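You operate a simulated robot arm through the tools that you are given. There is no shell and no other tool. Be economical: measure what you need, move in short steps, check, and stop when the job is done.

You run a simulated two-armed robot. Do the job below in one go: nothing can be reset, and whatever is moved stays where it is left.

TASK
Screw the cap back on the clear bottle on the bench in front of the oven.

The check looks at the end state, three seconds after you hand in, the way a careful person would. Anything else that was tipped, shoved, dropped, spilled or broken makes it a failure. A push-on lid holds only when it is set on centred and level and pressed home; a screw cap is set on level and turned clockwise until tight.

THE ROBOT
Two 7-joint arms with two-finger grippers on one trunk, on a base that drives. Base frame: it is fixed to the floor where the robot stands at the start and does not move with it; the origin is under the middle of the robot, x ahead of it, y to its left, z up. Lengths are in mm, angles in rad, forces in N, time in s.
The left shoulder is at the start at [45, 163, 1105], the right one opposite. With the tool pointing down near the work surface each hand reaches from about 220 to 720 mm from the robot's upright axis, wherever it stands, measured 20 degrees to its own side. Payload 2.45 kg a hand.
The tool frame of a hand sits at the grasp point between the pads (the TCP): z along the fingers, y along the line on which they close. The tips reach 26 mm beyond it. Largest opening 96 mm; the body of the gripper starts 69 mm behind the TCP.
Orientation is that of the tool frame in the base frame, as a unit quaternion [w, x, y, z]. With the fingers straight down and closing along the base's y, the tool's x points along the base's -x, its y along +y and its z along -z.

THE INTERFACE
- The arms move only by the tool send_rows. It takes "left_targets", "right_targets" or both (then of equal length, played together; a hand with none holds still); each is a list of rows, each a list of 3 entries, a list of its own where there are three numbers: the shift along the base's x, y, z in mm, then the turn, a rotation vector about the base's x, y, z in degrees, then the closure, from 0 (fully open) to 1 (shut). In form: [[[x, y, z], [rx, ry, rz], jaw], ...]. A call has 1 to 20 rows; each row is the pose to reach, as a shift and turn from the pose commanded when the call began. A row lasts 0.2 s, in which the tool goes at most 50 mm and 0.15 rad; a call with a longer step from one row to the next is refused whole, and so is a gripper value outside its range. Where a pose cannot be reached the arm comes as near as it can. A force on the tool above 40 N (or 10 N above the force at the start of the call, whichever is more), or a blocked arm, ends the call early, and 0.2 s more pass. Each finger halts on what it meets, pressing with about 35 N; the grip force reading is that of the motor and also rises with nothing between the fingers. The clock runs only during rows and for 0.2 s after the last one: add rows that repeat a pose to give the fingers time. The reply holds the time, the measured pose of the TCP, the force on the tool along the base axes, the opening and the grip force, in the units named above and with some noise, with the torque about the TCP (base axes, N m) and any sound that the robot's microphone picked up, and new pictures: "pictures" is both (left out), scene, wrist or none (wrist: the cameras of the hands that moved).
- Cameras (640 x 400 px; columns grow to the right, rows downward): "scene" is now at [113.9, 37, 1574]; the picture's right is [0.46, -0.89, -0.00], its down [-0.70, -0.36, -0.61] and it looks along [0.54, 0.28, -0.79] (base axes); focal length 287 px, centre (320, 200). "left" rides on the left gripper at [82, -3, -98] in its tool frame; the picture's right is [0.04, 1.00, 0.00], its down [-0.73, 0.03, -0.68] and it looks along [-0.68, 0.03, 0.73] (tool axes); focal length 256 px, centre (320, 200). "right" rides on the right gripper at [82, 3, -98] in its tool frame; the picture's right is [-0.04, 1.00, 0.00], its down [-0.73, -0.03, -0.68] and it looks along [-0.68, -0.03, 0.73] (tool axes); focal length 256 px, centre (320, 200). There is no depth. A picture from a camera that has moved, and an enlarged one, comes with that camera's place and axes in the base frame and with its lens.
- slide_trunk(by): slides the trunk up (or, below 0, down) by that many mm; the arms and the scene camera ride with it, the base frame stays. It gives what a move gives, with no picture.
- drive_base(legs): drives the robot by 1 to 6 legs, each [ahead, left, turn to the left] in mm, mm and rad, along the robot's own axes; the way and the turn of a leg run together, so that a leg with both is an arc; at most 1500 mm and 3.142 rad a leg. The arms and the cameras ride along, it lands a little off, and it stops where it bumps. It gives what a move gives, and a new picture of the scene camera.
- aim_head(pan, tilt): turns the head with the scene camera to pan (to the left, within 2.094 rad either way) and tilt (down, from -0.506 to 1.204), counted from straight ahead of the robot. It gives what a move gives, and a new picture of the scene camera.
- inspect(camera, box): a new picture of the part [left, top, right, bottom] of that camera's present view, enlarged. The clock stands still meanwhile.
- job_done(): hands the job in; it is judged then, once.

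Go step by step. Nothing tells you exact positions but the pictures and the camera data: compare them with the known pose of the tool, close in by small moves and look again before you grip or let go. The budget is 120 turns and 260 pictures, counting those below and the enlarged ones. Unless the task says otherwise, let go and move clear before handing in, and close with one line.

The tools are called after "Emit:" as a command line: name --argument value ..., lists and objects as JSON in quotes. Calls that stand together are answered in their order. send_rows: Moves the arms, as the interface text tells. Its arguments: {"type":"object","properties":{"left_targets":{"type":"array"},"right_targets":{"type":"array"},"pictures":{"type":"string","enum":["both","scene","wrist","none"]}},"required":[]} The other tools are called the same way: slide_trunk (by) slides the trunk up or down; drive_base (legs) drives the base; aim_head (pan, tilt) turns the head that bears the scene camera; inspect (camera, box) takes an enlarged picture of a part of a camera's view; job_done () hands the job in.

At the start:

```text
time_s: 0.0
left_position: [470.5, 415.0, 1030.0]
left_ee_rot: [0.0, 0.0, 1.0, -0.001]
left_wrist_force: [-1.1, 0.4, 0.1]
left_moment: [-0.01, 0.0, -0.01]
left_finger_gap: 96.0
left_finger_force: 0.1
right_position: [447.1, -71.7, 1055.0]
right_ee_rot: [-0.001, 0.001, 1.0, -0.001]
right_wrist_force: [-0.6, -0.6, -0.1]
right_moment: [0.02, -0.04, -0.02]
right_finger_gap: 96.1
right_finger_force: 0.0
trunk travel left (down, up): [-275.0, 292.0]
robot x, y, heading: [0.7, 5.1, 0.001]
head pan, tilt: [0.48, 0.906]
```

scene: 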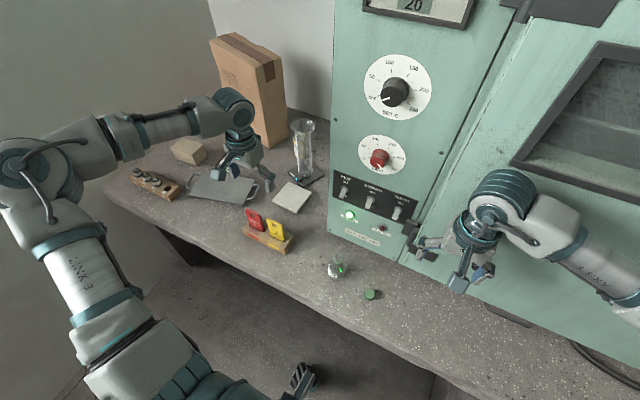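
right: 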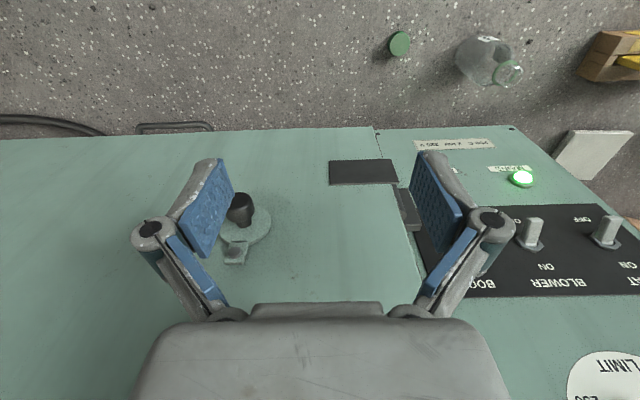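
left: 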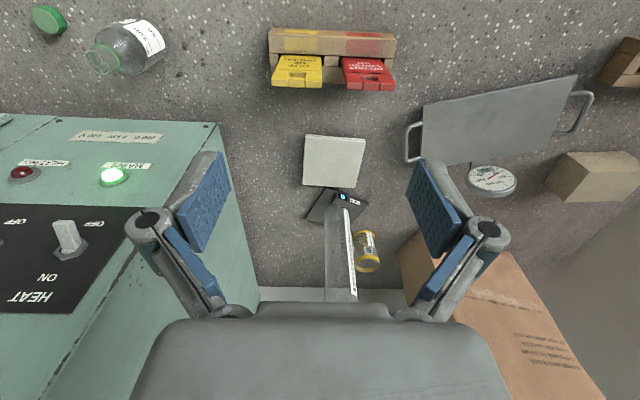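

I see the clear bottle standing in front of the oven, with a green cap lying on the bench next to it. I'll enlarge the views to measure both.

Emit:
inspect --camera "scene" --box '[290, 230, 410, 310]'

Emit:
inspect --camera "right" --box '[370, 10, 550, 120]'

Emit:
inspect --camera "left" --box '[10, 0, 190, 110]'

```text
5.00 times, centred on (350, 270) of scene
camera zoom: at [113.9, 37.0, 1574.0], right [0.46, -0.89, 0.0], down [-0.7, -0.36, -0.61], along [0.54, 0.28, -0.79], focal length 1435 px, centre (170, -150)
```

zoom: 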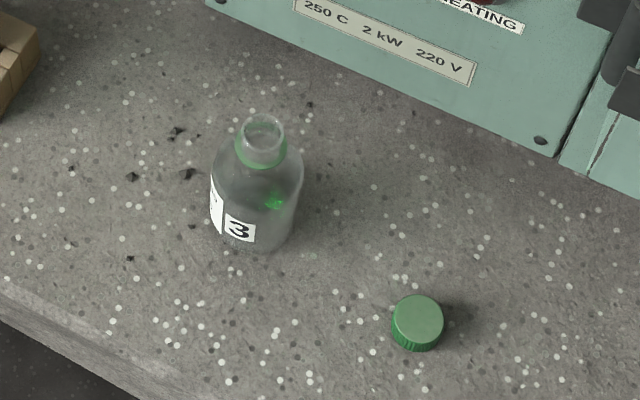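

```text
3.56 times, centred on (460, 65) of right
camera zoom: at [365.2, -68.7, 1153.2], right [0.04, 1.0, 0.0], down [0.73, -0.03, 0.68], along [0.68, -0.03, -0.73], focal length 910 px, centre (-178, 680)
```

zoom: 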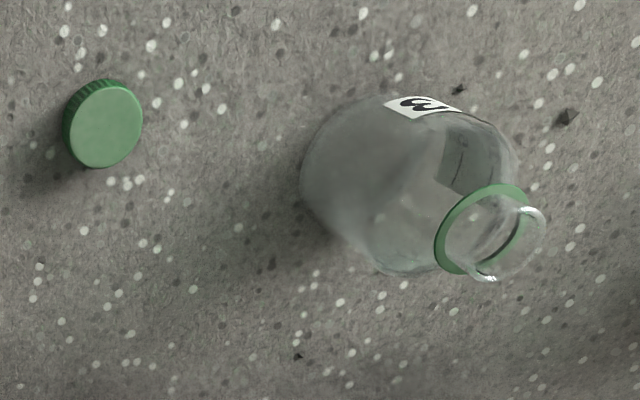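

```text
3.56 times, centred on (100, 55) of left
camera zoom: at [388.0, 411.8, 1129.3], right [-0.04, 1.0, 0.0], down [0.73, 0.03, 0.68], along [0.68, 0.03, -0.73], focal length 910 px, centre (1102, 716)
```

zoom: 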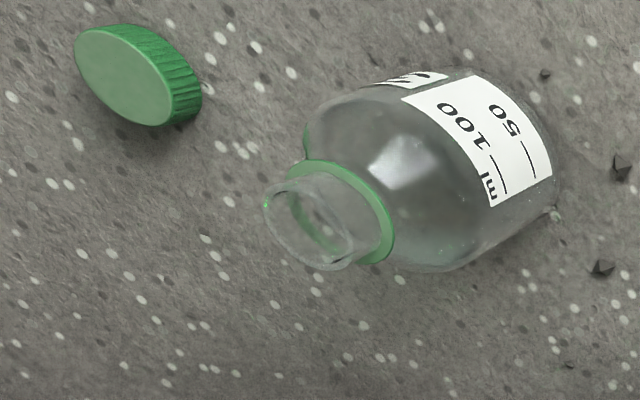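

The cap lies right way up with its top near (458, 46, 715), and the bottle mouth is near (477, 165, 816). I plan to hold the bottle with the left hand tilted in from the left, and fetch and turn the cap with the right. First I'll yaw both hands.

Emit:
send_rows --left_targets '[[[0, 0, 0], [0, 0, -8], 0.3], [[0, 0, 0], [0, 0, -16], 0.3], [[0, 0, 0], [0, 0, -24], 0.3], [[0, 0, 0], [0, 0, -32], 0.3], [[0, 0, 0], [0, 0, -40], 0.3], [[0, 0, 0], [0, 0, -48], 0.3], [[0, 0, 0], [0, 0, -56], 0.3], [[0, 0, 0], [0, 0, -64], 0.3], [[0, 0, 0], [0, 0, -72], 0.3], [[0, 0, 0], [0, 0, -80], 0.3], [[0, 0, 0], [0, 0, -88], 0.3], [[0, 0, 0], [0, 0, -90], 0.3]]' --right_targets '[[[-3, 0, 0], [0, 0, 8], 0.3], [[-6, 0, 0], [0, 0, 16], 0.3], [[-10, 0, 0], [0, 0, 24], 0.3], [[-13, 0, 0], [0, 0, 32], 0.3], [[-16, 0, 0], [0, 0, 40], 0.3], [[-20, 0, 0], [0, 0, 48], 0.3], [[-24, 0, 0], [0, 0, 56], 0.3], [[-28, 0, 0], [0, 0, 64], 0.3], [[-30, 0, 0], [0, 0, 72], 0.3], [[-30, 0, 0], [0, 0, 80], 0.3], [[-30, 0, 0], [0, 0, 88], 0.3], [[-30, 0, 0], [0, 0, 90], 0.3]]'

```text
time_s: 2.6
left_position: [467.2, 415.6, 1032.3]
left_ee_rot: [0.001, 0.708, 0.707, -0.002]
left_wrist_force: [0.2, 0.2, -0.8]
left_moment: [0.0, 0.0, 0.0]
left_finger_gap: 67.3
left_finger_force: 0.1
right_position: [361.5, -55.6, 1054.2]
right_ee_rot: [0.0, -0.707, 0.707, 0.001]
right_wrist_force: [-0.8, 0.3, -0.2]
right_moment: [-0.01, -0.01, -0.02]
right_finger_gap: 67.2
right_finger_force: 0.0
right hand out of reach, approached as far as the arm can: row 10, 11, 12
trunk travel left (down, up): [-275.0, 292.0]
robot x, y, heading: [1.8, 0.1, 0.0]
head pan, tilt: [0.48, 0.906]
camera scene: at [114.0, 38.1, 1573.9], right [0.46, -0.89, 0.0], down [-0.7, -0.36, -0.61], along [0.54, 0.28, -0.79], focal length 287 px, centre (320, 200)
camera right: at [358.4, -136.4, 1151.5], right [-1.0, 0.04, 0.0], down [0.03, 0.73, 0.68], along [0.03, 0.68, -0.73], focal length 256 px, centre (320, 200)
camera left: at [463.6, 496.5, 1130.5], right [1.0, 0.04, 0.0], down [0.03, -0.73, 0.68], along [0.03, -0.68, -0.73], focal length 256 px, centre (320, 200)
```

scene: 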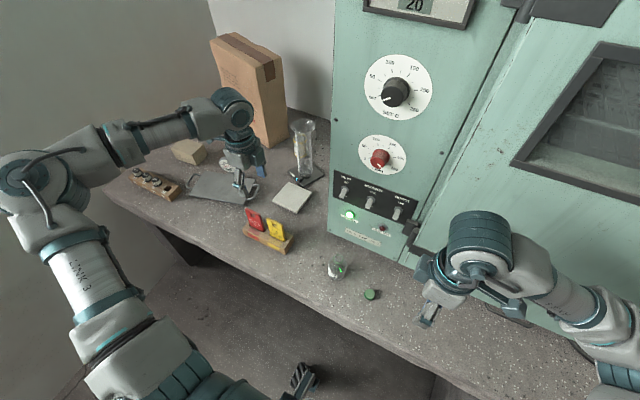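
right: 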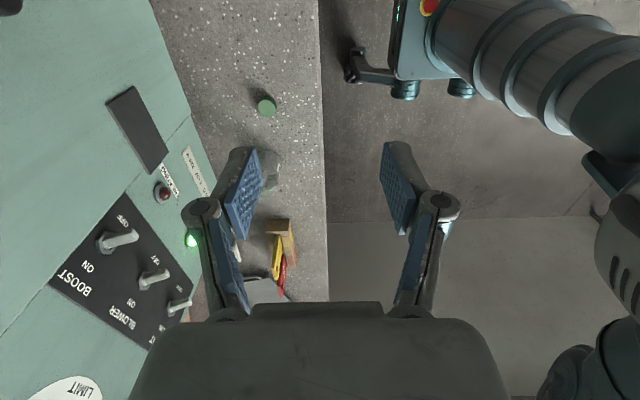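
left: 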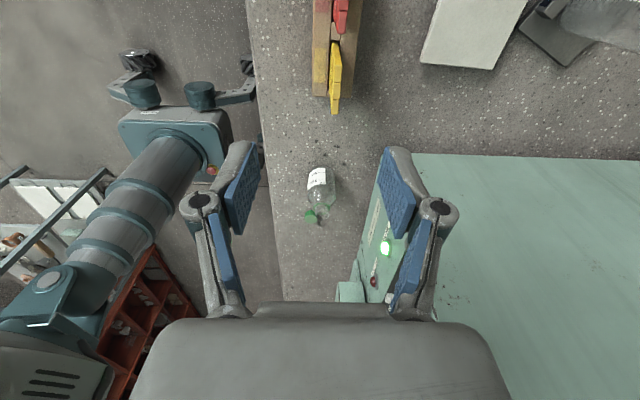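

Left yawed fine; right is out of reach at 90° this high up. Now I'll tilt the left hand and bring it above the bottle from the left.

Emit:
send_rows --left_targets '[[[1, -30, -15], [-7.5, 0, 0], 0.1], [[2, -60, -35], [-15, 0, 0], 0.1], [[3, -90, -55], [-22.5, 0, 0], 0.1], [[4, -120, -75], [-30, 0, 0], 0.1], [[5, -150, -95], [-37.5, 0, 0], 0.1], [[6, -180, -115], [-45, 0, 0], 0.1], [[7, -215, -130], [-52, 0, 0], 0.1], [[7, -215, -130], [-52, 0, 0], 0.1]]'

```text
time_s: 4.4
left_position: [472.5, 198.6, 903.6]
left_ee_rot: [0.313, 0.634, 0.635, -0.31]
left_wrist_force: [0.3, 0.5, -0.2]
left_moment: [0.01, -0.02, -0.02]
left_finger_gap: 86.4
left_finger_force: 0.1
right_position: [361.7, -56.1, 1054.2]
right_ee_rot: [0.001, -0.706, 0.708, 0.001]
right_wrist_force: [0.8, -0.1, -0.3]
right_moment: [-0.02, -0.01, 0.01]
right_finger_gap: 67.3
right_finger_force: 0.1
trunk travel left (down, up): [-275.0, 292.0]
robot x, y, heading: [0.1, -0.8, 0.0]
head pan, tilt: [0.48, 0.906]
camera scene: at [113.4, 36.7, 1574.1], right [0.46, -0.89, 0.0], down [-0.7, -0.36, -0.61], along [0.54, 0.28, -0.79], focal length 287 px, centre (320, 200)
camera left: at [469.6, 325.6, 899.1], right [1.0, 0.03, -0.03], down [0.03, 0.09, 1.0], along [0.03, -1.0, 0.09], focal length 256 px, centre (320, 200)
```

scene: 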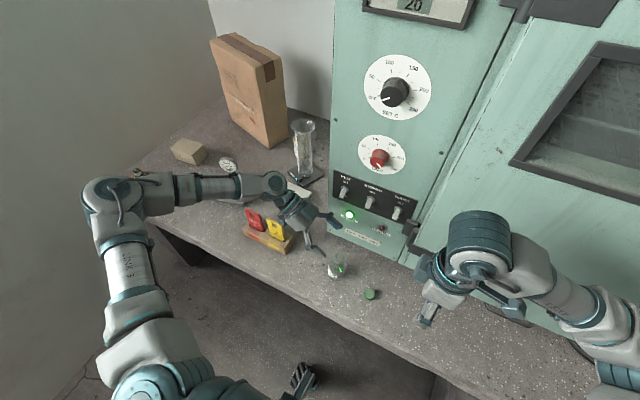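
left: 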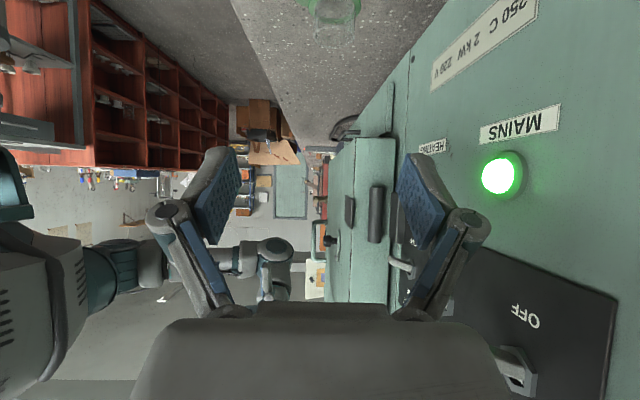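

The left hand is aligned and tilted. Next I'll bring it in over the bottle and check centring before lowering.

Emit:
send_rows --left_targets '[[[3, -20, -15], [0, 0, 0], 0.0], [[6, -35, -30], [0, 0, 0], 0.0], [[6, -35, -50], [0, 0, 0], 0.0]]'

Emit:
inspect --camera "scene" --box '[260, 200, 400, 310]'

```text
time_s: 5.2
left_position: [476.7, 163.9, 855.6]
left_ee_rot: [0.31, 0.635, 0.636, -0.309]
left_wrist_force: [0.1, -0.2, 0.5]
left_moment: [0.01, 0.0, -0.01]
left_finger_gap: 96.1
left_finger_force: 0.2
left hand out of reach, approached as far as the arm can: row 3
right_position: [361.1, -55.7, 1053.0]
right_ee_rot: [0.0, -0.706, 0.708, 0.0]
right_wrist_force: [0.0, 0.1, -0.3]
right_moment: [-0.01, -0.03, -0.04]
right_finger_gap: 67.3
right_finger_force: 0.0
trunk travel left (down, up): [-275.0, 292.0]
robot x, y, heading: [2.8, -2.1, -0.002]
head pan, tilt: [0.48, 0.906]
camera scene: at [114.4, 35.9, 1573.9], right [0.46, -0.89, 0.0], down [-0.7, -0.36, -0.61], along [0.54, 0.28, -0.79], focal length 287 px, centre (320, 200)
camera left: at [473.9, 291.9, 851.8], right [1.0, 0.03, -0.03], down [0.03, 0.08, 1.0], along [0.03, -1.0, 0.08], focal length 256 px, centre (320, 200)
```

scene: 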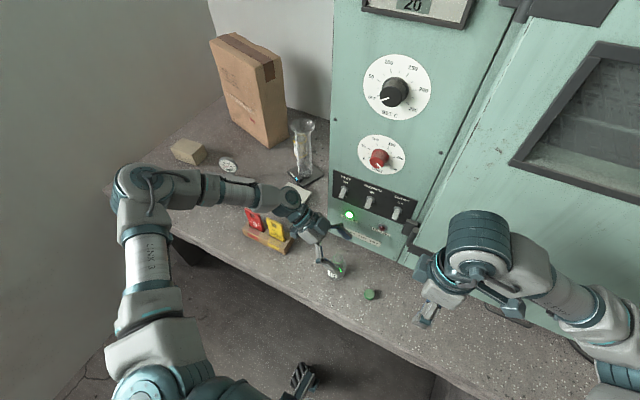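
left: 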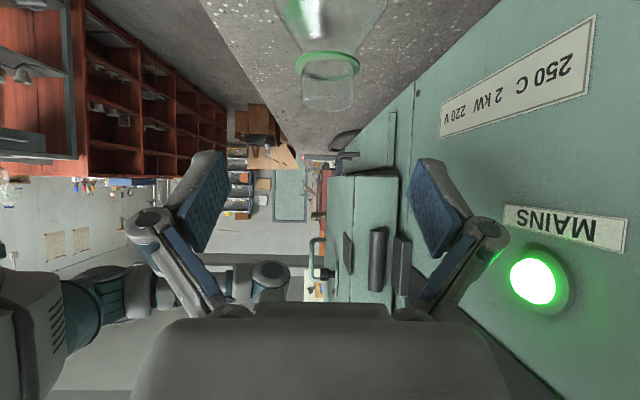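

```text
3.64 times, centred on (330, 255) of scene
camera zoom: at [114.4, 35.9, 1573.9], right [0.46, -0.89, 0.0], down [-0.7, -0.36, -0.61], along [0.54, 0.28, -0.79], focal length 1044 px, centre (284, 0)
```

zoom: 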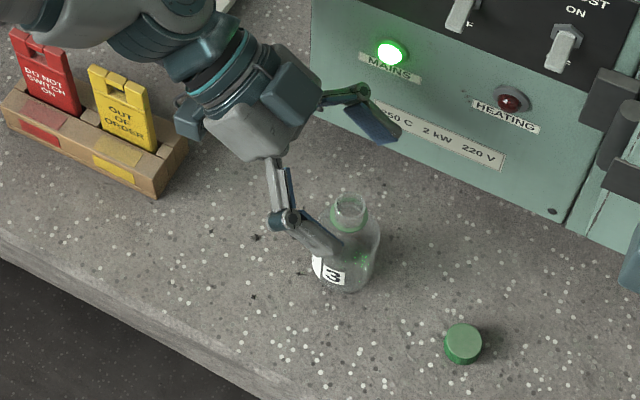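

The rim measures about (480, 166, 814), about 26 mm wide, with the ring at z≈797. I'll lower by the trunk, since the arm is near its reach limit, in steps while watching the tags under the forearm.

Emit:
send_rows --left_targets '[[[3, 3, 0], [0, 0, 0], 0.0]]' --pictures "none"

Emit:
slide_trunk --by -55

Emit:
inspect --camera "scene" --box '[160, 150, 400, 310]'

Emit:
inspect --camera "left" --box '[0, 0, 640, 400]'

```text
time_s: 5.6
left_position: [480.2, 167.2, 856.1]
left_ee_rot: [0.31, 0.635, 0.636, -0.31]
left_wrist_force: [-0.3, 1.1, 0.3]
left_moment: [0.04, 0.01, -0.02]
left_finger_gap: 96.0
left_finger_force: 0.0
right_position: [362.3, -55.0, 1054.7]
right_ee_rot: [0.0, -0.706, 0.708, 0.001]
right_wrist_force: [-2.0, 0.5, 0.5]
right_moment: [-0.03, 0.03, -0.03]
right_finger_gap: 67.3
right_finger_force: 0.0
trunk travel left (down, up): [-275.0, 292.0]
robot x, y, heading: [-1.4, -1.5, 0.001]
head pan, tilt: [0.48, 0.906]
```

```text
time_s: 6.6
left_position: [480.0, 166.4, 802.4]
left_ee_rot: [0.312, 0.635, 0.635, -0.311]
left_wrist_force: [-0.3, 0.0, 0.2]
left_moment: [0.04, 0.0, 0.02]
left_finger_gap: 96.0
left_finger_force: 0.1
right_position: [360.6, -54.1, 1001.5]
right_ee_rot: [-0.001, 0.707, -0.707, 0.0]
right_wrist_force: [-0.4, -0.1, 0.5]
right_moment: [-0.02, -0.02, -0.03]
right_finger_gap: 67.3
right_finger_force: 0.1
trunk travel left (down, up): [-220.0, 347.0]
robot x, y, heading: [0.1, -1.1, 0.001]
head pan, tilt: [0.48, 0.906]
```

```text
2.50 times, centred on (280, 230) of scene
camera zoom: at [153.9, 36.7, 1516.8], right [0.46, -0.89, 0.0], down [-0.7, -0.36, -0.61], along [0.54, 0.28, -0.79], focal length 718 px, centre (420, 125)
```

zoom: 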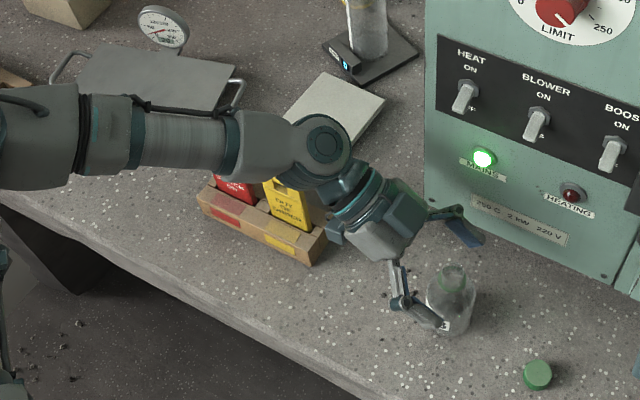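

```text
1.00 times, centred on (320, 200) of left (not enlarged: the box is as wide or as high as the picture)
camera zoom: at [476.7, 295.2, 797.3], right [1.0, 0.02, -0.03], down [0.03, 0.09, 1.0], along [0.03, -1.0, 0.09], focal length 256 px, centre (320, 200)
```

zoom: 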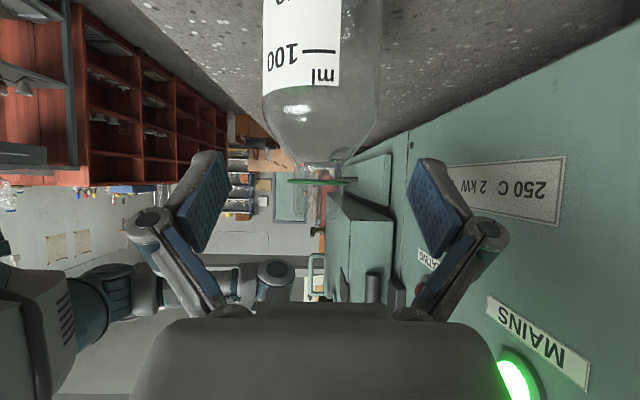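

The forearm would end up too close to the upright tags, so I'll swing the left hand's approach azimuth 45° toward the robot, about the bottle axis, and then look again.

Emit:
send_rows --left_targets '[[[0, 0, 0], [0, 0, 7.5], 0.0], [[0, 0, 0], [0, 0, 15], 0.0], [[0, 0, 0], [0, 0, 22.5], 0.0], [[0, 0, 0], [0, 0, 30], 0.0], [[0, 0, 0], [0, 0, 37.5], 0.0], [[0, 0, 0], [0, 0, 45], 0.0], [[0, 0, 0], [0, 0, 45], 0.0]]'

```text
time_s: 8.2
left_position: [479.1, 168.7, 799.9]
left_ee_rot: [0.406, 0.343, 0.83, -0.168]
left_wrist_force: [0.7, -0.2, -0.1]
left_moment: [0.04, 0.02, 0.01]
left_finger_gap: 96.3
left_finger_force: 0.0
right_position: [362.7, -55.2, 998.9]
right_ee_rot: [-0.001, 0.707, -0.707, -0.002]
right_wrist_force: [-0.4, 0.6, -0.1]
right_moment: [-0.01, -0.03, 0.02]
right_finger_gap: 67.2
right_finger_force: 0.0
trunk travel left (down, up): [-220.0, 347.0]
robot x, y, heading: [-0.5, 2.5, 0.003]
head pan, tilt: [0.48, 0.906]
camera scene: at [154.5, 35.3, 1516.6], right [0.46, -0.89, 0.0], down [-0.7, -0.36, -0.61], along [0.54, 0.28, -0.79], focal length 287 px, centre (320, 200)
camera left: at [387.6, 255.4, 796.7], right [0.69, 0.73, -0.03], down [-0.04, 0.08, 1.0], along [0.72, -0.68, 0.09], focal length 256 px, centre (320, 200)
```

scene: 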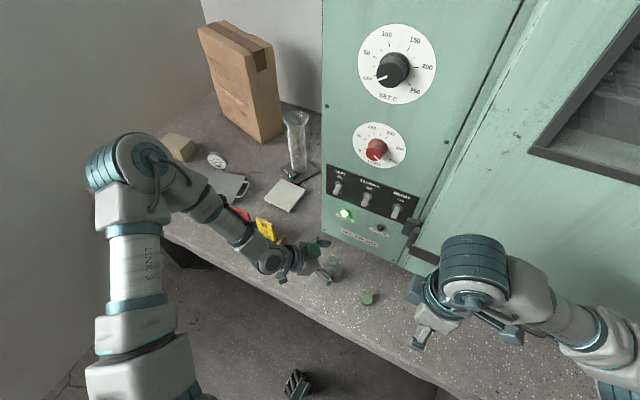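
left: 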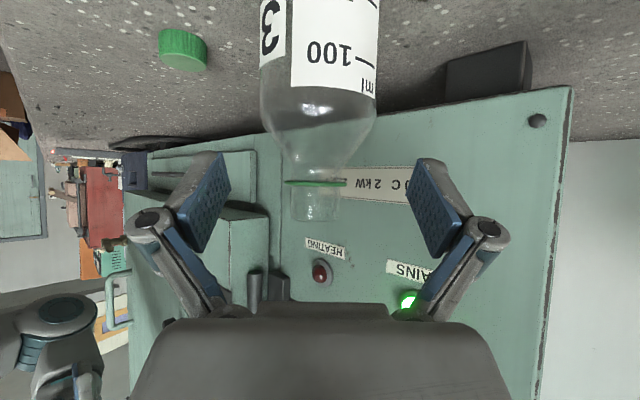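

Now the forearm is well clear of the tags and the bottle is centred between the fingers. I'll lower the trunk to grip height (z≈738).

Emit:
slide_trunk --by -62

Emit:
inspect --camera "left" --box '[0, 0, 640, 400]'

Emit:
inspect --camera "scene" --box '[240, 190, 400, 300]'

```text
time_s: 9.2
left_position: [479.2, 167.3, 739.3]
left_ee_rot: [0.407, 0.343, 0.829, -0.168]
left_wrist_force: [-0.4, 0.6, 0.2]
left_moment: [0.01, 0.0, -0.02]
left_finger_gap: 96.1
left_finger_force: 0.1
right_position: [361.3, -54.6, 938.7]
right_ee_rot: [0.0, 0.707, -0.707, -0.001]
right_wrist_force: [-0.8, -0.2, -0.9]
right_moment: [-0.01, 0.01, 0.04]
right_finger_gap: 67.2
right_finger_force: 0.0
trunk travel left (down, up): [-158.0, 409.0]
robot x, y, heading: [1.0, 2.7, -0.005]
head pan, tilt: [0.48, 0.906]
```

```text
1.00 times, centred on (320, 200) of left (not enlarged: the box is as wide or as high as the picture)
camera zoom: at [387.2, 255.8, 735.3], right [0.69, 0.72, -0.03], down [-0.04, 0.08, 1.0], along [0.72, -0.68, 0.09], focal length 256 px, centre (320, 200)
```

zoom: 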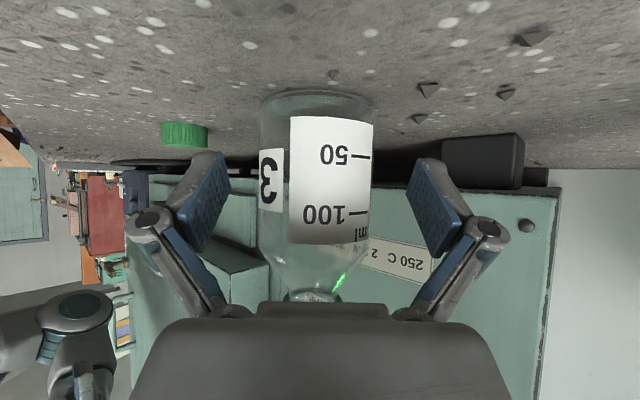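

```text
3.64 times, centred on (320, 245) of scene
camera zoom: at [212.9, 36.5, 1448.2], right [0.46, -0.89, 0.0], down [-0.7, -0.36, -0.61], along [0.54, 0.28, -0.79], focal length 1044 px, centre (320, 36)
```

zoom: 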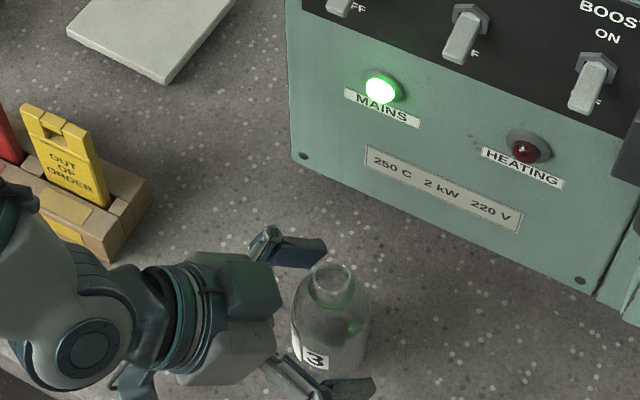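

The bottle is centred between the left fingers with clearance above the bench. I'll close on it.

Emit:
send_rows --left_targets '[[[0, 0, 0], [0, 0, 0], 0.3], [[0, 0, 0], [0, 0, 0], 0.45], [[0, 0, 0], [0, 0, 0], 0.7], [[0, 0, 0], [0, 0, 0], 0.7], [[0, 0, 0], [0, 0, 0], 0.7]]'

```text
time_s: 10.4
left_position: [480.8, 166.2, 737.9]
left_ee_rot: [0.406, 0.344, 0.83, -0.169]
left_wrist_force: [-0.3, 0.3, -0.4]
left_moment: [0.02, 0.0, -0.02]
left_finger_gap: 53.7
left_finger_force: 34.8
right_position: [362.4, -53.4, 937.5]
right_ee_rot: [0.0, 0.707, -0.707, -0.001]
right_wrist_force: [0.6, 0.5, 0.9]
right_moment: [-0.04, 0.04, -0.02]
right_finger_gap: 67.4
right_finger_force: 0.1
trunk travel left (down, up): [-158.0, 409.0]
robot x, y, heading: [-0.3, 0.7, 0.002]
head pan, tilt: [0.48, 0.906]
camera scene: at [213.9, 35.8, 1447.8], right [0.46, -0.89, 0.0], down [-0.7, -0.36, -0.61], along [0.54, 0.28, -0.79], focal length 287 px, centre (320, 200)
camera left: at [387.7, 255.3, 734.4], right [0.69, 0.72, -0.03], down [-0.04, 0.08, 1.0], along [0.72, -0.68, 0.09], focal length 256 px, centre (320, 200)
```

scene: 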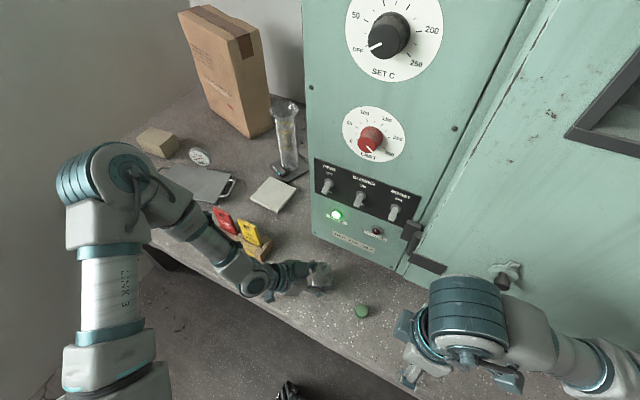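
left: 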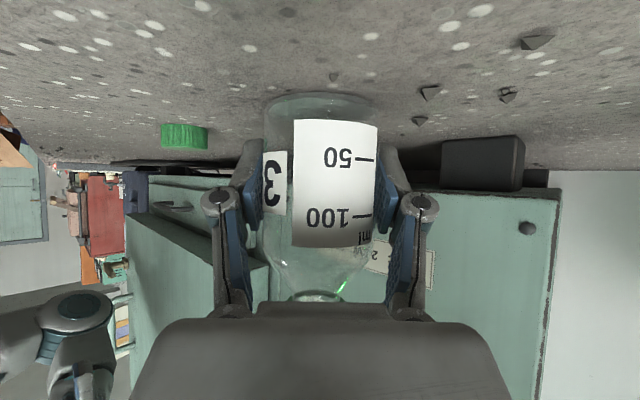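

The bottle is held (53.7 mm, 35 N). Now I'll bring the right hand above the cap.

Emit:
send_rows --right_targets '[[[0, 20, 0], [0, 0, -7], 0.3], [[10, 40, -10], [0, 0, -14], 0.3], [[20, 65, -30], [0, 0, -20], 0.35], [[30, 90, -50], [0, 0, -20], 0.35], [[40, 110, -80], [0, 0, -20], 0.35], [[43, 118, -90], [0, 0, -20], 0.35], [[43, 118, -90], [0, 0, -20], 0.35]]'

```text
time_s: 12.0
left_position: [480.5, 166.8, 737.7]
left_ee_rot: [0.407, 0.343, 0.83, -0.169]
left_wrist_force: [0.9, 0.9, 1.1]
left_moment: [0.02, 0.05, 0.01]
left_finger_gap: 53.9
left_finger_force: 35.0
right_position: [403.5, 62.5, 848.5]
right_ee_rot: [0.0, -0.573, 0.819, 0.001]
right_wrist_force: [-0.4, -0.6, 0.0]
right_moment: [0.02, -0.02, 0.0]
right_finger_gap: 62.3
right_finger_force: 0.0
trunk travel left (down, up): [-158.0, 409.0]
robot x, y, heading: [-2.0, -0.4, 0.004]
head pan, tilt: [0.48, 0.906]
camera scene: at [214.1, 37.2, 1447.7], right [0.46, -0.89, 0.0], down [-0.7, -0.36, -0.61], along [0.54, 0.28, -0.79], focal length 287 px, centre (320, 200)
camera right: at [373.3, -12.2, 944.2], right [-0.93, 0.38, 0.0], down [0.28, 0.68, 0.68], along [0.26, 0.63, -0.73], focal length 256 px, centre (320, 200)
```

scene: 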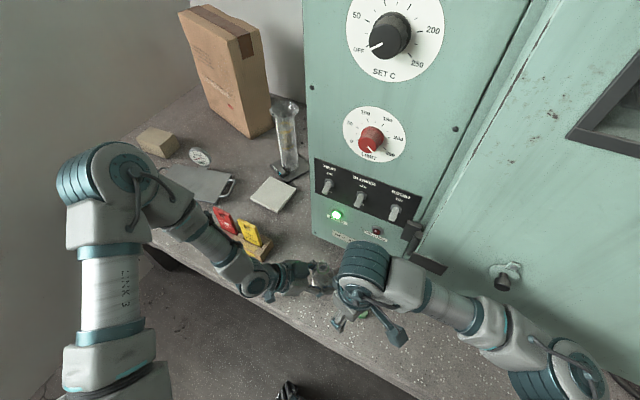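
right: 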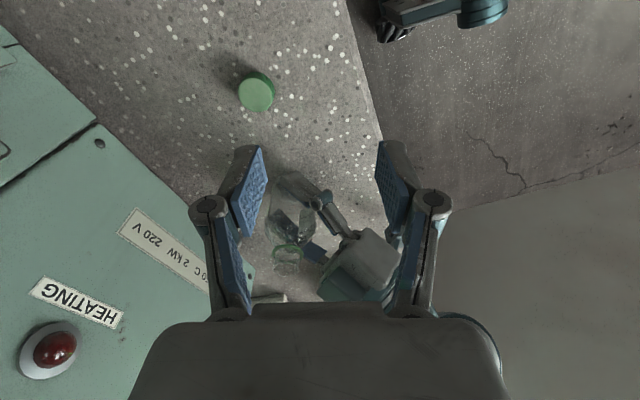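

The right hand is at (403, 62, 848); the cap shows at about (457, 44). I'll move over it and lower to 780.

Emit:
send_rows --right_targets '[[[27, -10, 0], [0, 0, 0], 0.35], [[53, -19, -10], [0, 0, 0], 0.35], [[53, -19, -40], [0, 0, 0], 0.35], [[53, -19, -68], [0, 0, 0], 0.35], [[53, -19, -68], [0, 0, 0], 0.35]]'

Emit:
inspect --camera "right" --box '[200, 60, 440, 210]'

```text
time_s: 13.2
left_position: [480.1, 167.1, 738.8]
left_ee_rot: [0.406, 0.344, 0.83, -0.169]
left_wrist_force: [-0.5, -1.0, 0.5]
left_moment: [-0.04, 0.02, 0.04]
left_finger_gap: 53.6
left_finger_force: 35.4
right_position: [457.6, 44.5, 780.1]
right_ee_rot: [0.001, -0.574, 0.819, 0.001]
right_wrist_force: [0.7, 0.5, -0.5]
right_moment: [-0.01, 0.0, 0.02]
right_finger_gap: 62.5
right_finger_force: 0.0
trunk travel left (down, up): [-158.0, 409.0]
robot x, y, heading: [-1.7, -0.2, -0.003]
head pan, tilt: [0.48, 0.906]
camera scene: at [214.3, 36.4, 1447.7], right [0.46, -0.89, 0.0], down [-0.7, -0.36, -0.61], along [0.54, 0.28, -0.79], focal length 287 px, centre (320, 200)
camera right: at [427.1, -31.0, 876.3], right [-0.93, 0.38, 0.0], down [0.28, 0.68, 0.68], along [0.26, 0.63, -0.73], focal length 256 px, centre (320, 200)
```

scene: 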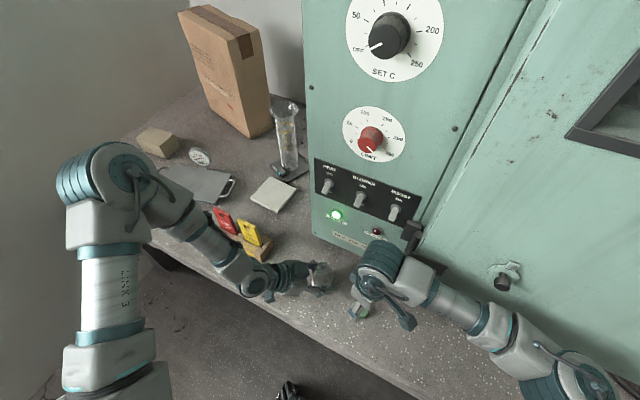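
right: 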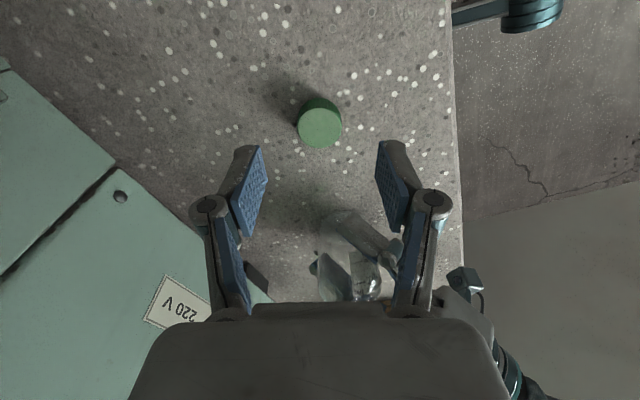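

```text
2.67 times, centred on (320, 135) of right
camera zoom: at [427.1, -31.0, 876.3], right [-0.93, 0.38, 0.0], down [0.28, 0.68, 0.68], along [0.26, 0.63, -0.73], focal length 683 px, centre (320, 373)
```

zoom: 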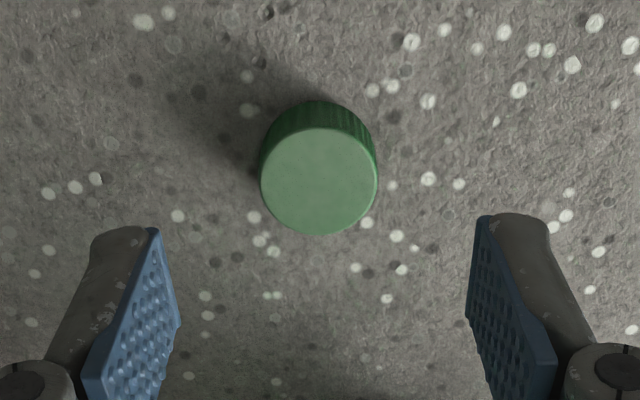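

The cap top is centred at about (458.8, 45.6, 715), 31 mm wide and 17 mm tall, with the bench near 698. I'll descend until the tips are about 4 mm above the bench and look before gripping.

Emit:
send_rows --right_targets '[[[1, 1, -20], [0, 0, 0], 0.4], [[1, 1, -40], [0, 0, 0], 0.4], [[1, 1, -47], [0, 0, 0], 0.4], [[1, 1, -52], [0, 0, 0], 0.4], [[1, 1, -52], [0, 0, 0], 0.4]]' --pictures "wrist"

```text
time_s: 14.4
left_position: [479.6, 167.0, 738.6]
left_ee_rot: [0.407, 0.343, 0.83, -0.168]
left_wrist_force: [-0.5, 1.3, 0.3]
left_moment: [0.03, 0.05, -0.04]
left_finger_gap: 53.6
left_finger_force: 35.2
right_position: [458.3, 45.8, 728.3]
right_ee_rot: [0.0, -0.573, 0.819, 0.001]
right_wrist_force: [-0.5, 1.5, 0.0]
right_moment: [-0.01, 0.02, -0.03]
right_finger_gap: 57.5
right_finger_force: 0.0
trunk travel left (down, up): [-158.0, 409.0]
robot x, y, heading: [1.4, -2.1, -0.002]
head pan, tilt: [0.48, 0.906]
camera right: at [427.8, -30.5, 824.5], right [-0.93, 0.38, 0.0], down [0.28, 0.68, 0.68], along [0.26, 0.63, -0.73], focal length 256 px, centre (320, 200)
```

right: 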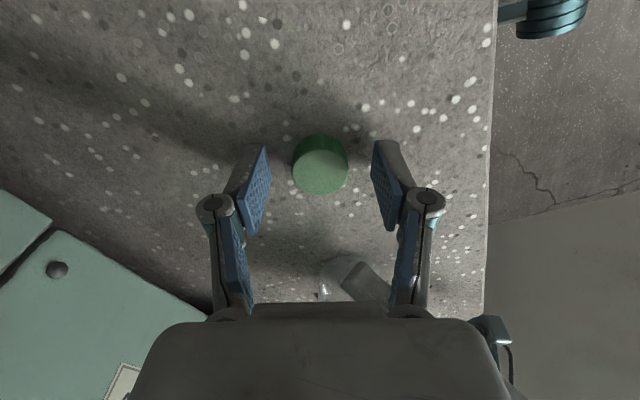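

The cap sits squarely between the finger tips. I'll close on it.

Emit:
send_rows --right_targets '[[[0, 0, 0], [0, 0, 0], 0.55], [[0, 0, 0], [0, 0, 0], 0.65], [[0, 0, 0], [0, 0, 0], 0.8], [[0, 0, 0], [0, 0, 0], 0.9], [[0, 0, 0], [0, 0, 0], 0.9]]' --pictures "wrist"

```text
time_s: 15.6
left_position: [480.0, 168.5, 739.0]
left_ee_rot: [0.406, 0.343, 0.83, -0.168]
left_wrist_force: [-0.5, 0.6, 0.7]
left_moment: [-0.01, 0.05, -0.05]
left_finger_gap: 53.4
left_finger_force: 35.4
right_position: [458.3, 45.1, 727.3]
right_ee_rot: [0.0, -0.574, 0.819, 0.001]
right_wrist_force: [0.1, 0.2, -0.5]
right_moment: [0.04, -0.01, 0.02]
right_finger_gap: 27.8
right_finger_force: 34.5
trunk travel left (down, up): [-158.0, 409.0]
robot x, y, heading: [0.2, -0.4, 0.005]
head pan, tilt: [0.48, 0.906]
camera right: at [427.8, -30.6, 824.5], right [-0.93, 0.38, 0.0], down [0.28, 0.68, 0.68], along [0.26, 0.63, -0.73], focal length 256 px, centre (320, 200)
```

right: 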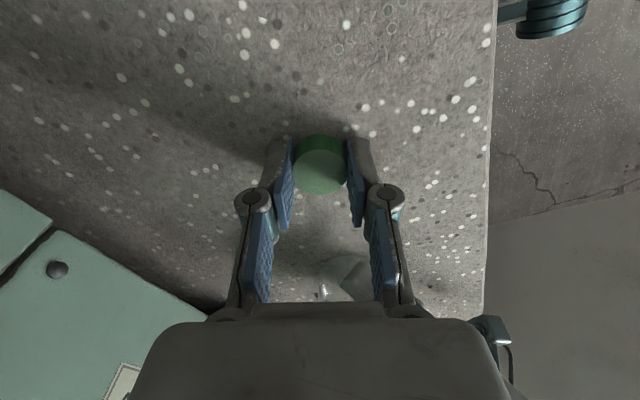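

The cap is gripped, 27.8 mm wide and centred. I'll lift it straight up, then re-measure the bottle mouth with the right camera.

Emit:
send_rows --right_targets '[[[0, 0, 15], [0, 0, 0], 0.9], [[0, 0, 50], [0, 0, 0], 0.9], [[0, 0, 90], [0, 0, 0], 0.9], [[0, 0, 130], [0, 0, 0], 0.9], [[0, 0, 150], [0, 0, 0], 0.9], [[0, 0, 150], [0, 0, 0], 0.9]]'

Emit:
inspect --camera "right" --box '[240, 120, 420, 320]'

Emit:
inspect --camera "scene" --box '[280, 240, 400, 320]'

Emit:
inspect --camera "left" --box '[220, 220, 420, 330]'

```text
time_s: 17.0
left_position: [480.3, 167.0, 738.4]
left_ee_rot: [0.406, 0.343, 0.83, -0.168]
left_wrist_force: [-0.5, 1.0, 0.7]
left_moment: [-0.05, 0.05, -0.05]
left_finger_gap: 53.4
left_finger_force: 34.8
right_position: [459.7, 45.0, 877.0]
right_ee_rot: [0.0, -0.574, 0.819, 0.001]
right_wrist_force: [-0.9, 0.1, 0.8]
right_moment: [0.02, 0.0, -0.01]
right_finger_gap: 27.9
right_finger_force: 34.9
trunk travel left (down, up): [-158.0, 409.0]
robot x, y, heading: [1.8, 0.9, 0.003]
head pan, tilt: [0.48, 0.906]
camera scene: at [214.2, 36.8, 1447.7], right [0.46, -0.89, 0.0], down [-0.7, -0.36, -0.61], along [0.54, 0.28, -0.79], focal length 287 px, centre (320, 200)
camera right: at [428.3, -30.8, 974.8], right [-0.93, 0.38, 0.0], down [0.28, 0.68, 0.68], along [0.26, 0.63, -0.73], focal length 256 px, centre (320, 200)
```

scene: 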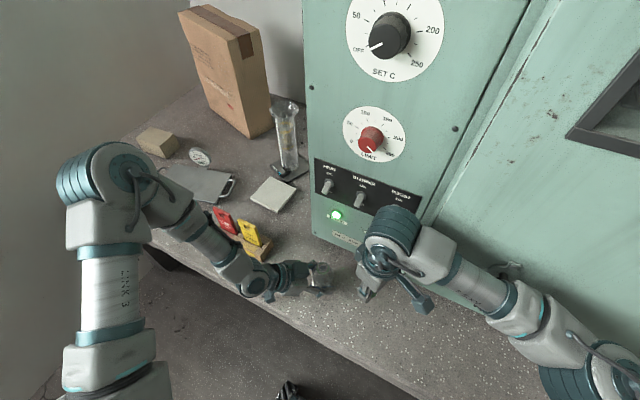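
right: 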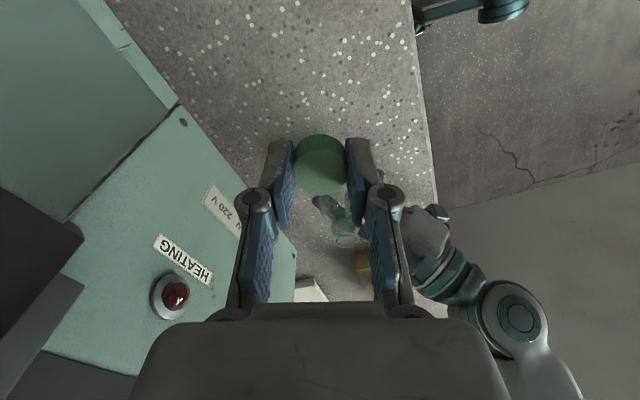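

```text
2.00 times, centred on (330, 220) of right
camera zoom: at [428.3, -30.8, 974.8], right [-0.93, 0.38, 0.0], down [0.28, 0.68, 0.68], along [0.26, 0.63, -0.73], focal length 512 px, centre (300, 160)
```

zoom: 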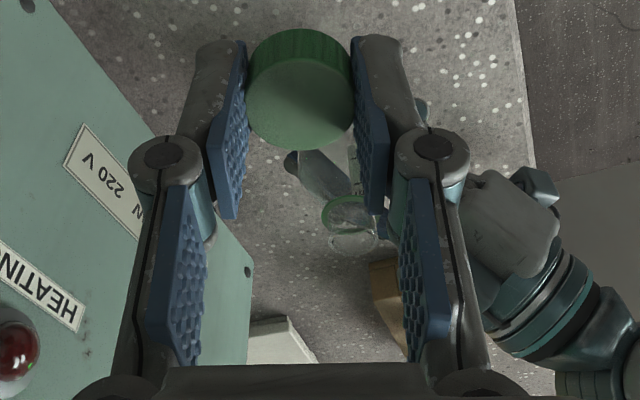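

```text
5.00 times, centred on (340, 280) of scene
camera zoom: at [214.2, 36.8, 1447.7], right [0.46, -0.89, 0.0], down [-0.7, -0.36, -0.61], along [0.54, 0.28, -0.79], focal length 1435 px, centre (220, -200)
```

zoom: 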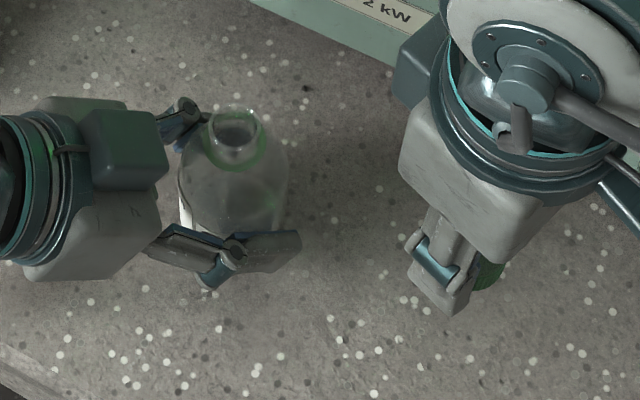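

```text
3.20 times, centred on (320, 275) of left
camera zoom: at [387.7, 255.4, 734.4], right [0.69, 0.72, -0.03], down [-0.04, 0.08, 1.0], along [0.72, -0.68, 0.09], focal length 819 px, centre (320, -40)
```

zoom: 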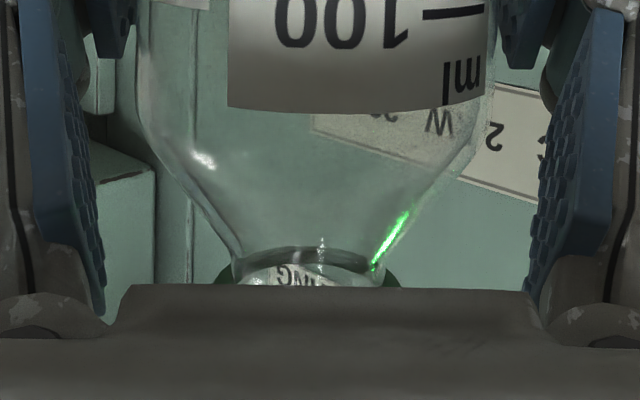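

The estimates agree on a bottle axis near (480, 167). I'll carry the cap above the mouth at the same height and check alignment.

Emit:
send_rows --right_targets '[[[5, 30, 0], [0, 0, 0], 0.9], [[11, 62, 0], [0, 0, 0], 0.9], [[16, 94, 0], [0, 0, 0], 0.9], [[21.5, 122, 0], [0, 0, 0], 0.9], [[21.5, 122, -15], [0, 0, 0], 0.9], [[21.5, 122, -15], [0, 0, 0], 0.9]]'

Emit:
inspect --camera "right" --box '[260, 120, 380, 220]'

Emit:
inspect --camera "scene" --box '[270, 220, 390, 300]'

```text
time_s: 18.4
left_position: [481.0, 166.6, 738.2]
left_ee_rot: [0.407, 0.344, 0.829, -0.169]
left_wrist_force: [0.2, -1.1, 0.1]
left_moment: [0.08, 0.07, -0.05]
left_finger_gap: 53.7
left_finger_force: 35.5
right_position: [479.0, 166.6, 862.5]
right_ee_rot: [0.0, -0.573, 0.819, 0.001]
right_wrist_force: [-0.5, 0.2, -0.3]
right_moment: [0.04, 0.0, 0.02]
right_finger_gap: 28.1
right_finger_force: 35.0
trunk travel left (down, up): [-158.0, 409.0]
robot x, y, heading: [0.6, -1.4, -0.003]
head pan, tilt: [0.48, 0.906]
camera scene: at [214.2, 36.1, 1447.7], right [0.46, -0.89, 0.0], down [-0.7, -0.36, -0.61], along [0.54, 0.28, -0.79], focal length 287 px, centre (320, 200)
camera right: at [448.5, 91.0, 959.9], right [-0.93, 0.38, 0.0], down [0.28, 0.68, 0.68], along [0.26, 0.63, -0.73], focal length 256 px, centre (320, 200)
```

scene: 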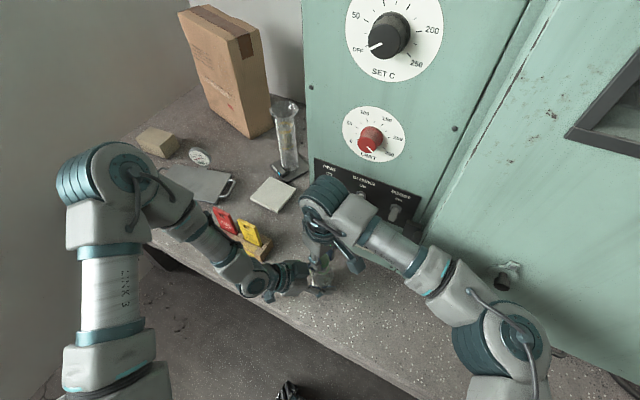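
right: 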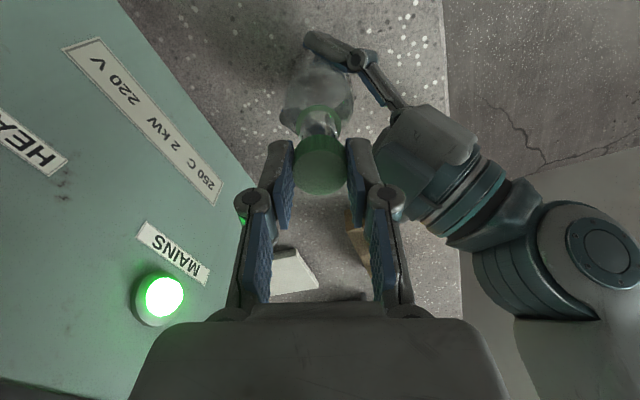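

```text
4.00 times, centred on (320, 170) of right
camera zoom: at [448.5, 91.0, 959.9], right [-0.93, 0.38, 0.0], down [0.28, 0.68, 0.68], along [0.26, 0.63, -0.73], focal length 1024 px, centre (320, 320)
```

zoom: 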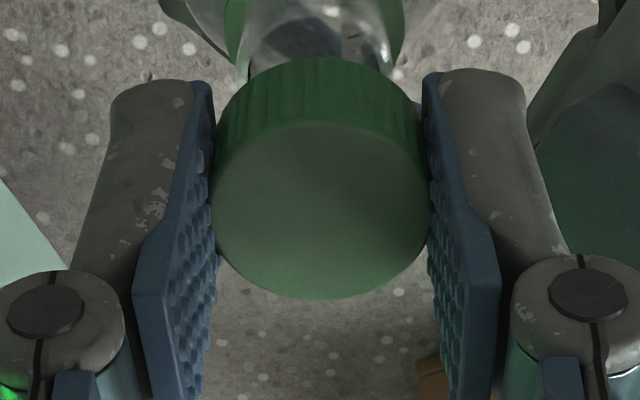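

```text
5.00 times, centred on (330, 260) of scene
camera zoom: at [214.2, 36.1, 1447.7], right [0.46, -0.89, 0.0], down [-0.7, -0.36, -0.61], along [0.54, 0.28, -0.79], focal length 1435 px, centre (270, -100)
```

zoom: 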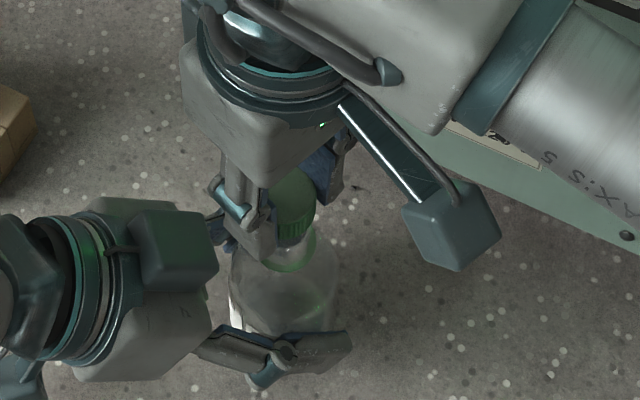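

Laterally the cap is within about 1 mm of the neck. I'll zoom the scene view more for the other direction.

Emit:
inspect --camera "scene" --box '[304, 244, 352, 274]'

Emit:
inspect --camera "right" --box '[272, 90, 368, 150]'

```text
13.33 times, centred on (328, 259) of scene
camera zoom: at [214.2, 36.1, 1447.7], right [0.46, -0.89, 0.0], down [-0.7, -0.36, -0.61], along [0.54, 0.28, -0.79], focal length 3828 px, centre (213, -587)
```

zoom: 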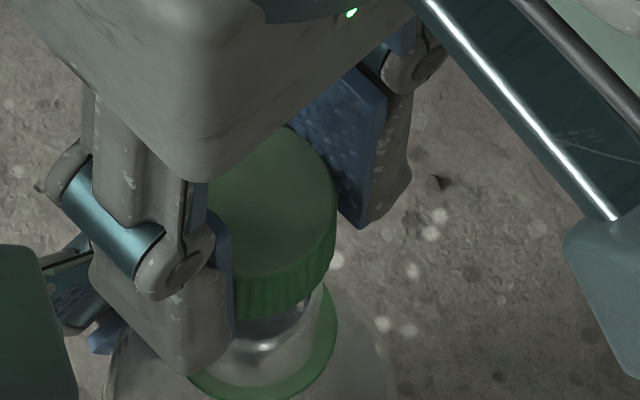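

```text
6.67 times, centred on (320, 120) of right
camera zoom: at [448.5, 91.0, 959.9], right [-0.93, 0.38, 0.0], down [0.28, 0.68, 0.68], along [0.26, 0.63, -0.73], focal length 1707 px, centre (320, 733)
```

zoom: 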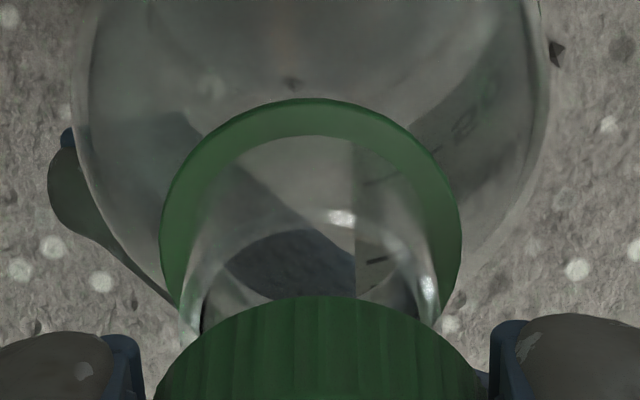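

Both views now put the neck axis at about (480.2, 167.1) — consistent with earlier. I'll shift by about 1 mm and lower slowly until the cap touches the rim.

Emit:
send_rows --right_targets '[[[1.2, 0.5, 0], [0, 0, 0], 0.9], [[1.2, 0.5, -6], [0, 0, 0], 0.9], [[1.2, 0.5, -12], [0, 0, 0], 0.9], [[1.2, 0.5, -15], [0, 0, 0], 0.9], [[1.2, 0.5, -17], [0, 0, 0], 0.9], [[1.2, 0.5, -18], [0, 0, 0], 0.9], [[1.2, 0.5, -18], [0, 0, 0], 0.9]]' --pictures "none"

Emit:
inspect --camera "scene" --box '[304, 244, 352, 274]'

Emit:
inspect --camera "right" --box '[272, 90, 368, 150]'

```text
time_s: 20.0
left_position: [479.8, 167.7, 737.8]
left_ee_rot: [0.406, 0.344, 0.83, -0.169]
left_wrist_force: [-0.3, 1.0, 1.1]
left_moment: [-0.04, 0.01, 0.01]
left_finger_gap: 53.6
left_finger_force: 35.2
right_position: [480.7, 167.7, 843.7]
right_ee_rot: [0.0, -0.573, 0.819, 0.001]
right_wrist_force: [0.9, 0.7, 0.3]
right_moment: [-0.03, 0.0, -0.01]
right_finger_gap: 28.2
right_finger_force: 35.3
trunk travel left (down, up): [-158.0, 409.0]
robot x, y, heading: [-1.0, -3.1, -0.005]
head pan, tilt: [0.48, 0.906]
```

```text
13.33 times, centred on (328, 259) of scene
camera zoom: at [214.3, 38.3, 1447.7], right [0.46, -0.89, 0.0], down [-0.7, -0.37, -0.61], along [0.54, 0.28, -0.79], focal length 3828 px, centre (213, -587)
```

zoom: 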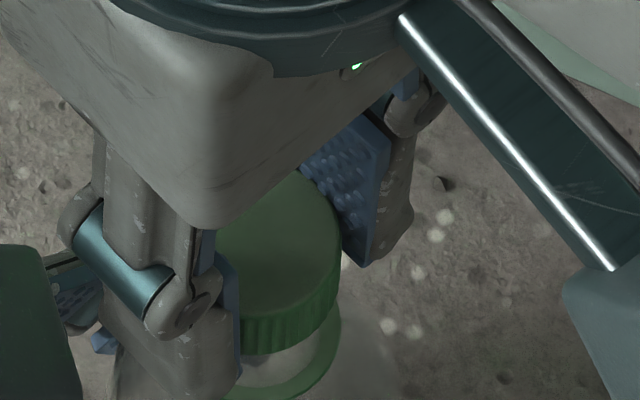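

```text
6.67 times, centred on (320, 120) of right
camera zoom: at [450.2, 91.9, 941.7], right [-0.93, 0.38, 0.0], down [0.28, 0.68, 0.68], along [0.26, 0.63, -0.73], focal length 1707 px, centre (320, 733)
```

zoom: 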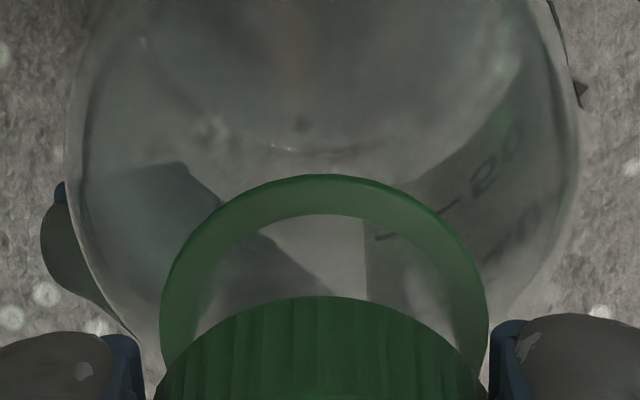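

Alignment is good in both views. I'll continue down slowly to feel for contact.

Emit:
send_rows --right_targets '[[[-0.3, 0.1, -1], [0, 0, 0], 0.9], [[-0.3, 0.1, -2], [0, 0, 0], 0.9], [[-0.3, 0.1, -3], [0, 0, 0], 0.9], [[-0.3, 0.1, -3], [0, 0, 0], 0.9]]' --pictures "none"

```text
time_s: 21.0
left_position: [481.2, 167.6, 738.6]
left_ee_rot: [0.405, 0.343, 0.83, -0.168]
left_wrist_force: [4.8, -0.3, -9.9]
left_moment: [-0.08, -0.07, 0.01]
left_finger_gap: 53.4
left_finger_force: 34.8
right_position: [480.2, 168.2, 842.9]
right_ee_rot: [0.001, -0.574, 0.819, 0.001]
right_wrist_force: [-2.8, -0.4, 16.0]
right_moment: [-0.22, 0.1, -0.03]
right_finger_gap: 28.3
right_finger_force: 34.5
trunk travel left (down, up): [-158.0, 409.0]
robot x, y, heading: [1.1, -0.4, 0.001]
head pan, tilt: [0.48, 0.906]
```

Contact is at z≈842.9 and the moment suggests it's on the −y side, so the cap may be slightly too far +y. I'll back up, shift y −1, and try again.

Emit:
send_rows --right_targets '[[[0, 0, 3], [0, 0, 0], 0.9], [[0, -1, 3], [0, 0, 0], 0.9], [[0, -1, 1.5], [0, 0, 0], 0.9], [[0, -1, 0.5], [0, 0, 0], 0.9], [[0, -1, -0.5], [0, 0, 0], 0.9], [[0, -1, -0.5], [0, 0, 0], 0.9]]' --pictures "none"

```text
time_s: 22.4
left_position: [480.7, 167.7, 738.2]
left_ee_rot: [0.406, 0.343, 0.83, -0.169]
left_wrist_force: [-0.5, 0.9, 0.5]
left_moment: [-0.01, 0.11, -0.05]
left_finger_gap: 53.4
left_finger_force: 35.0
right_position: [481.1, 166.9, 840.2]
right_ee_rot: [0.0, -0.574, 0.819, 0.001]
right_wrist_force: [0.1, -0.7, -0.2]
right_moment: [0.02, 0.01, 0.01]
right_finger_gap: 28.0
right_finger_force: 35.1
trunk travel left (down, up): [-158.0, 409.0]
robot x, y, heading: [-1.7, -2.7, -0.002]
head pan, tilt: [0.48, 0.906]
```

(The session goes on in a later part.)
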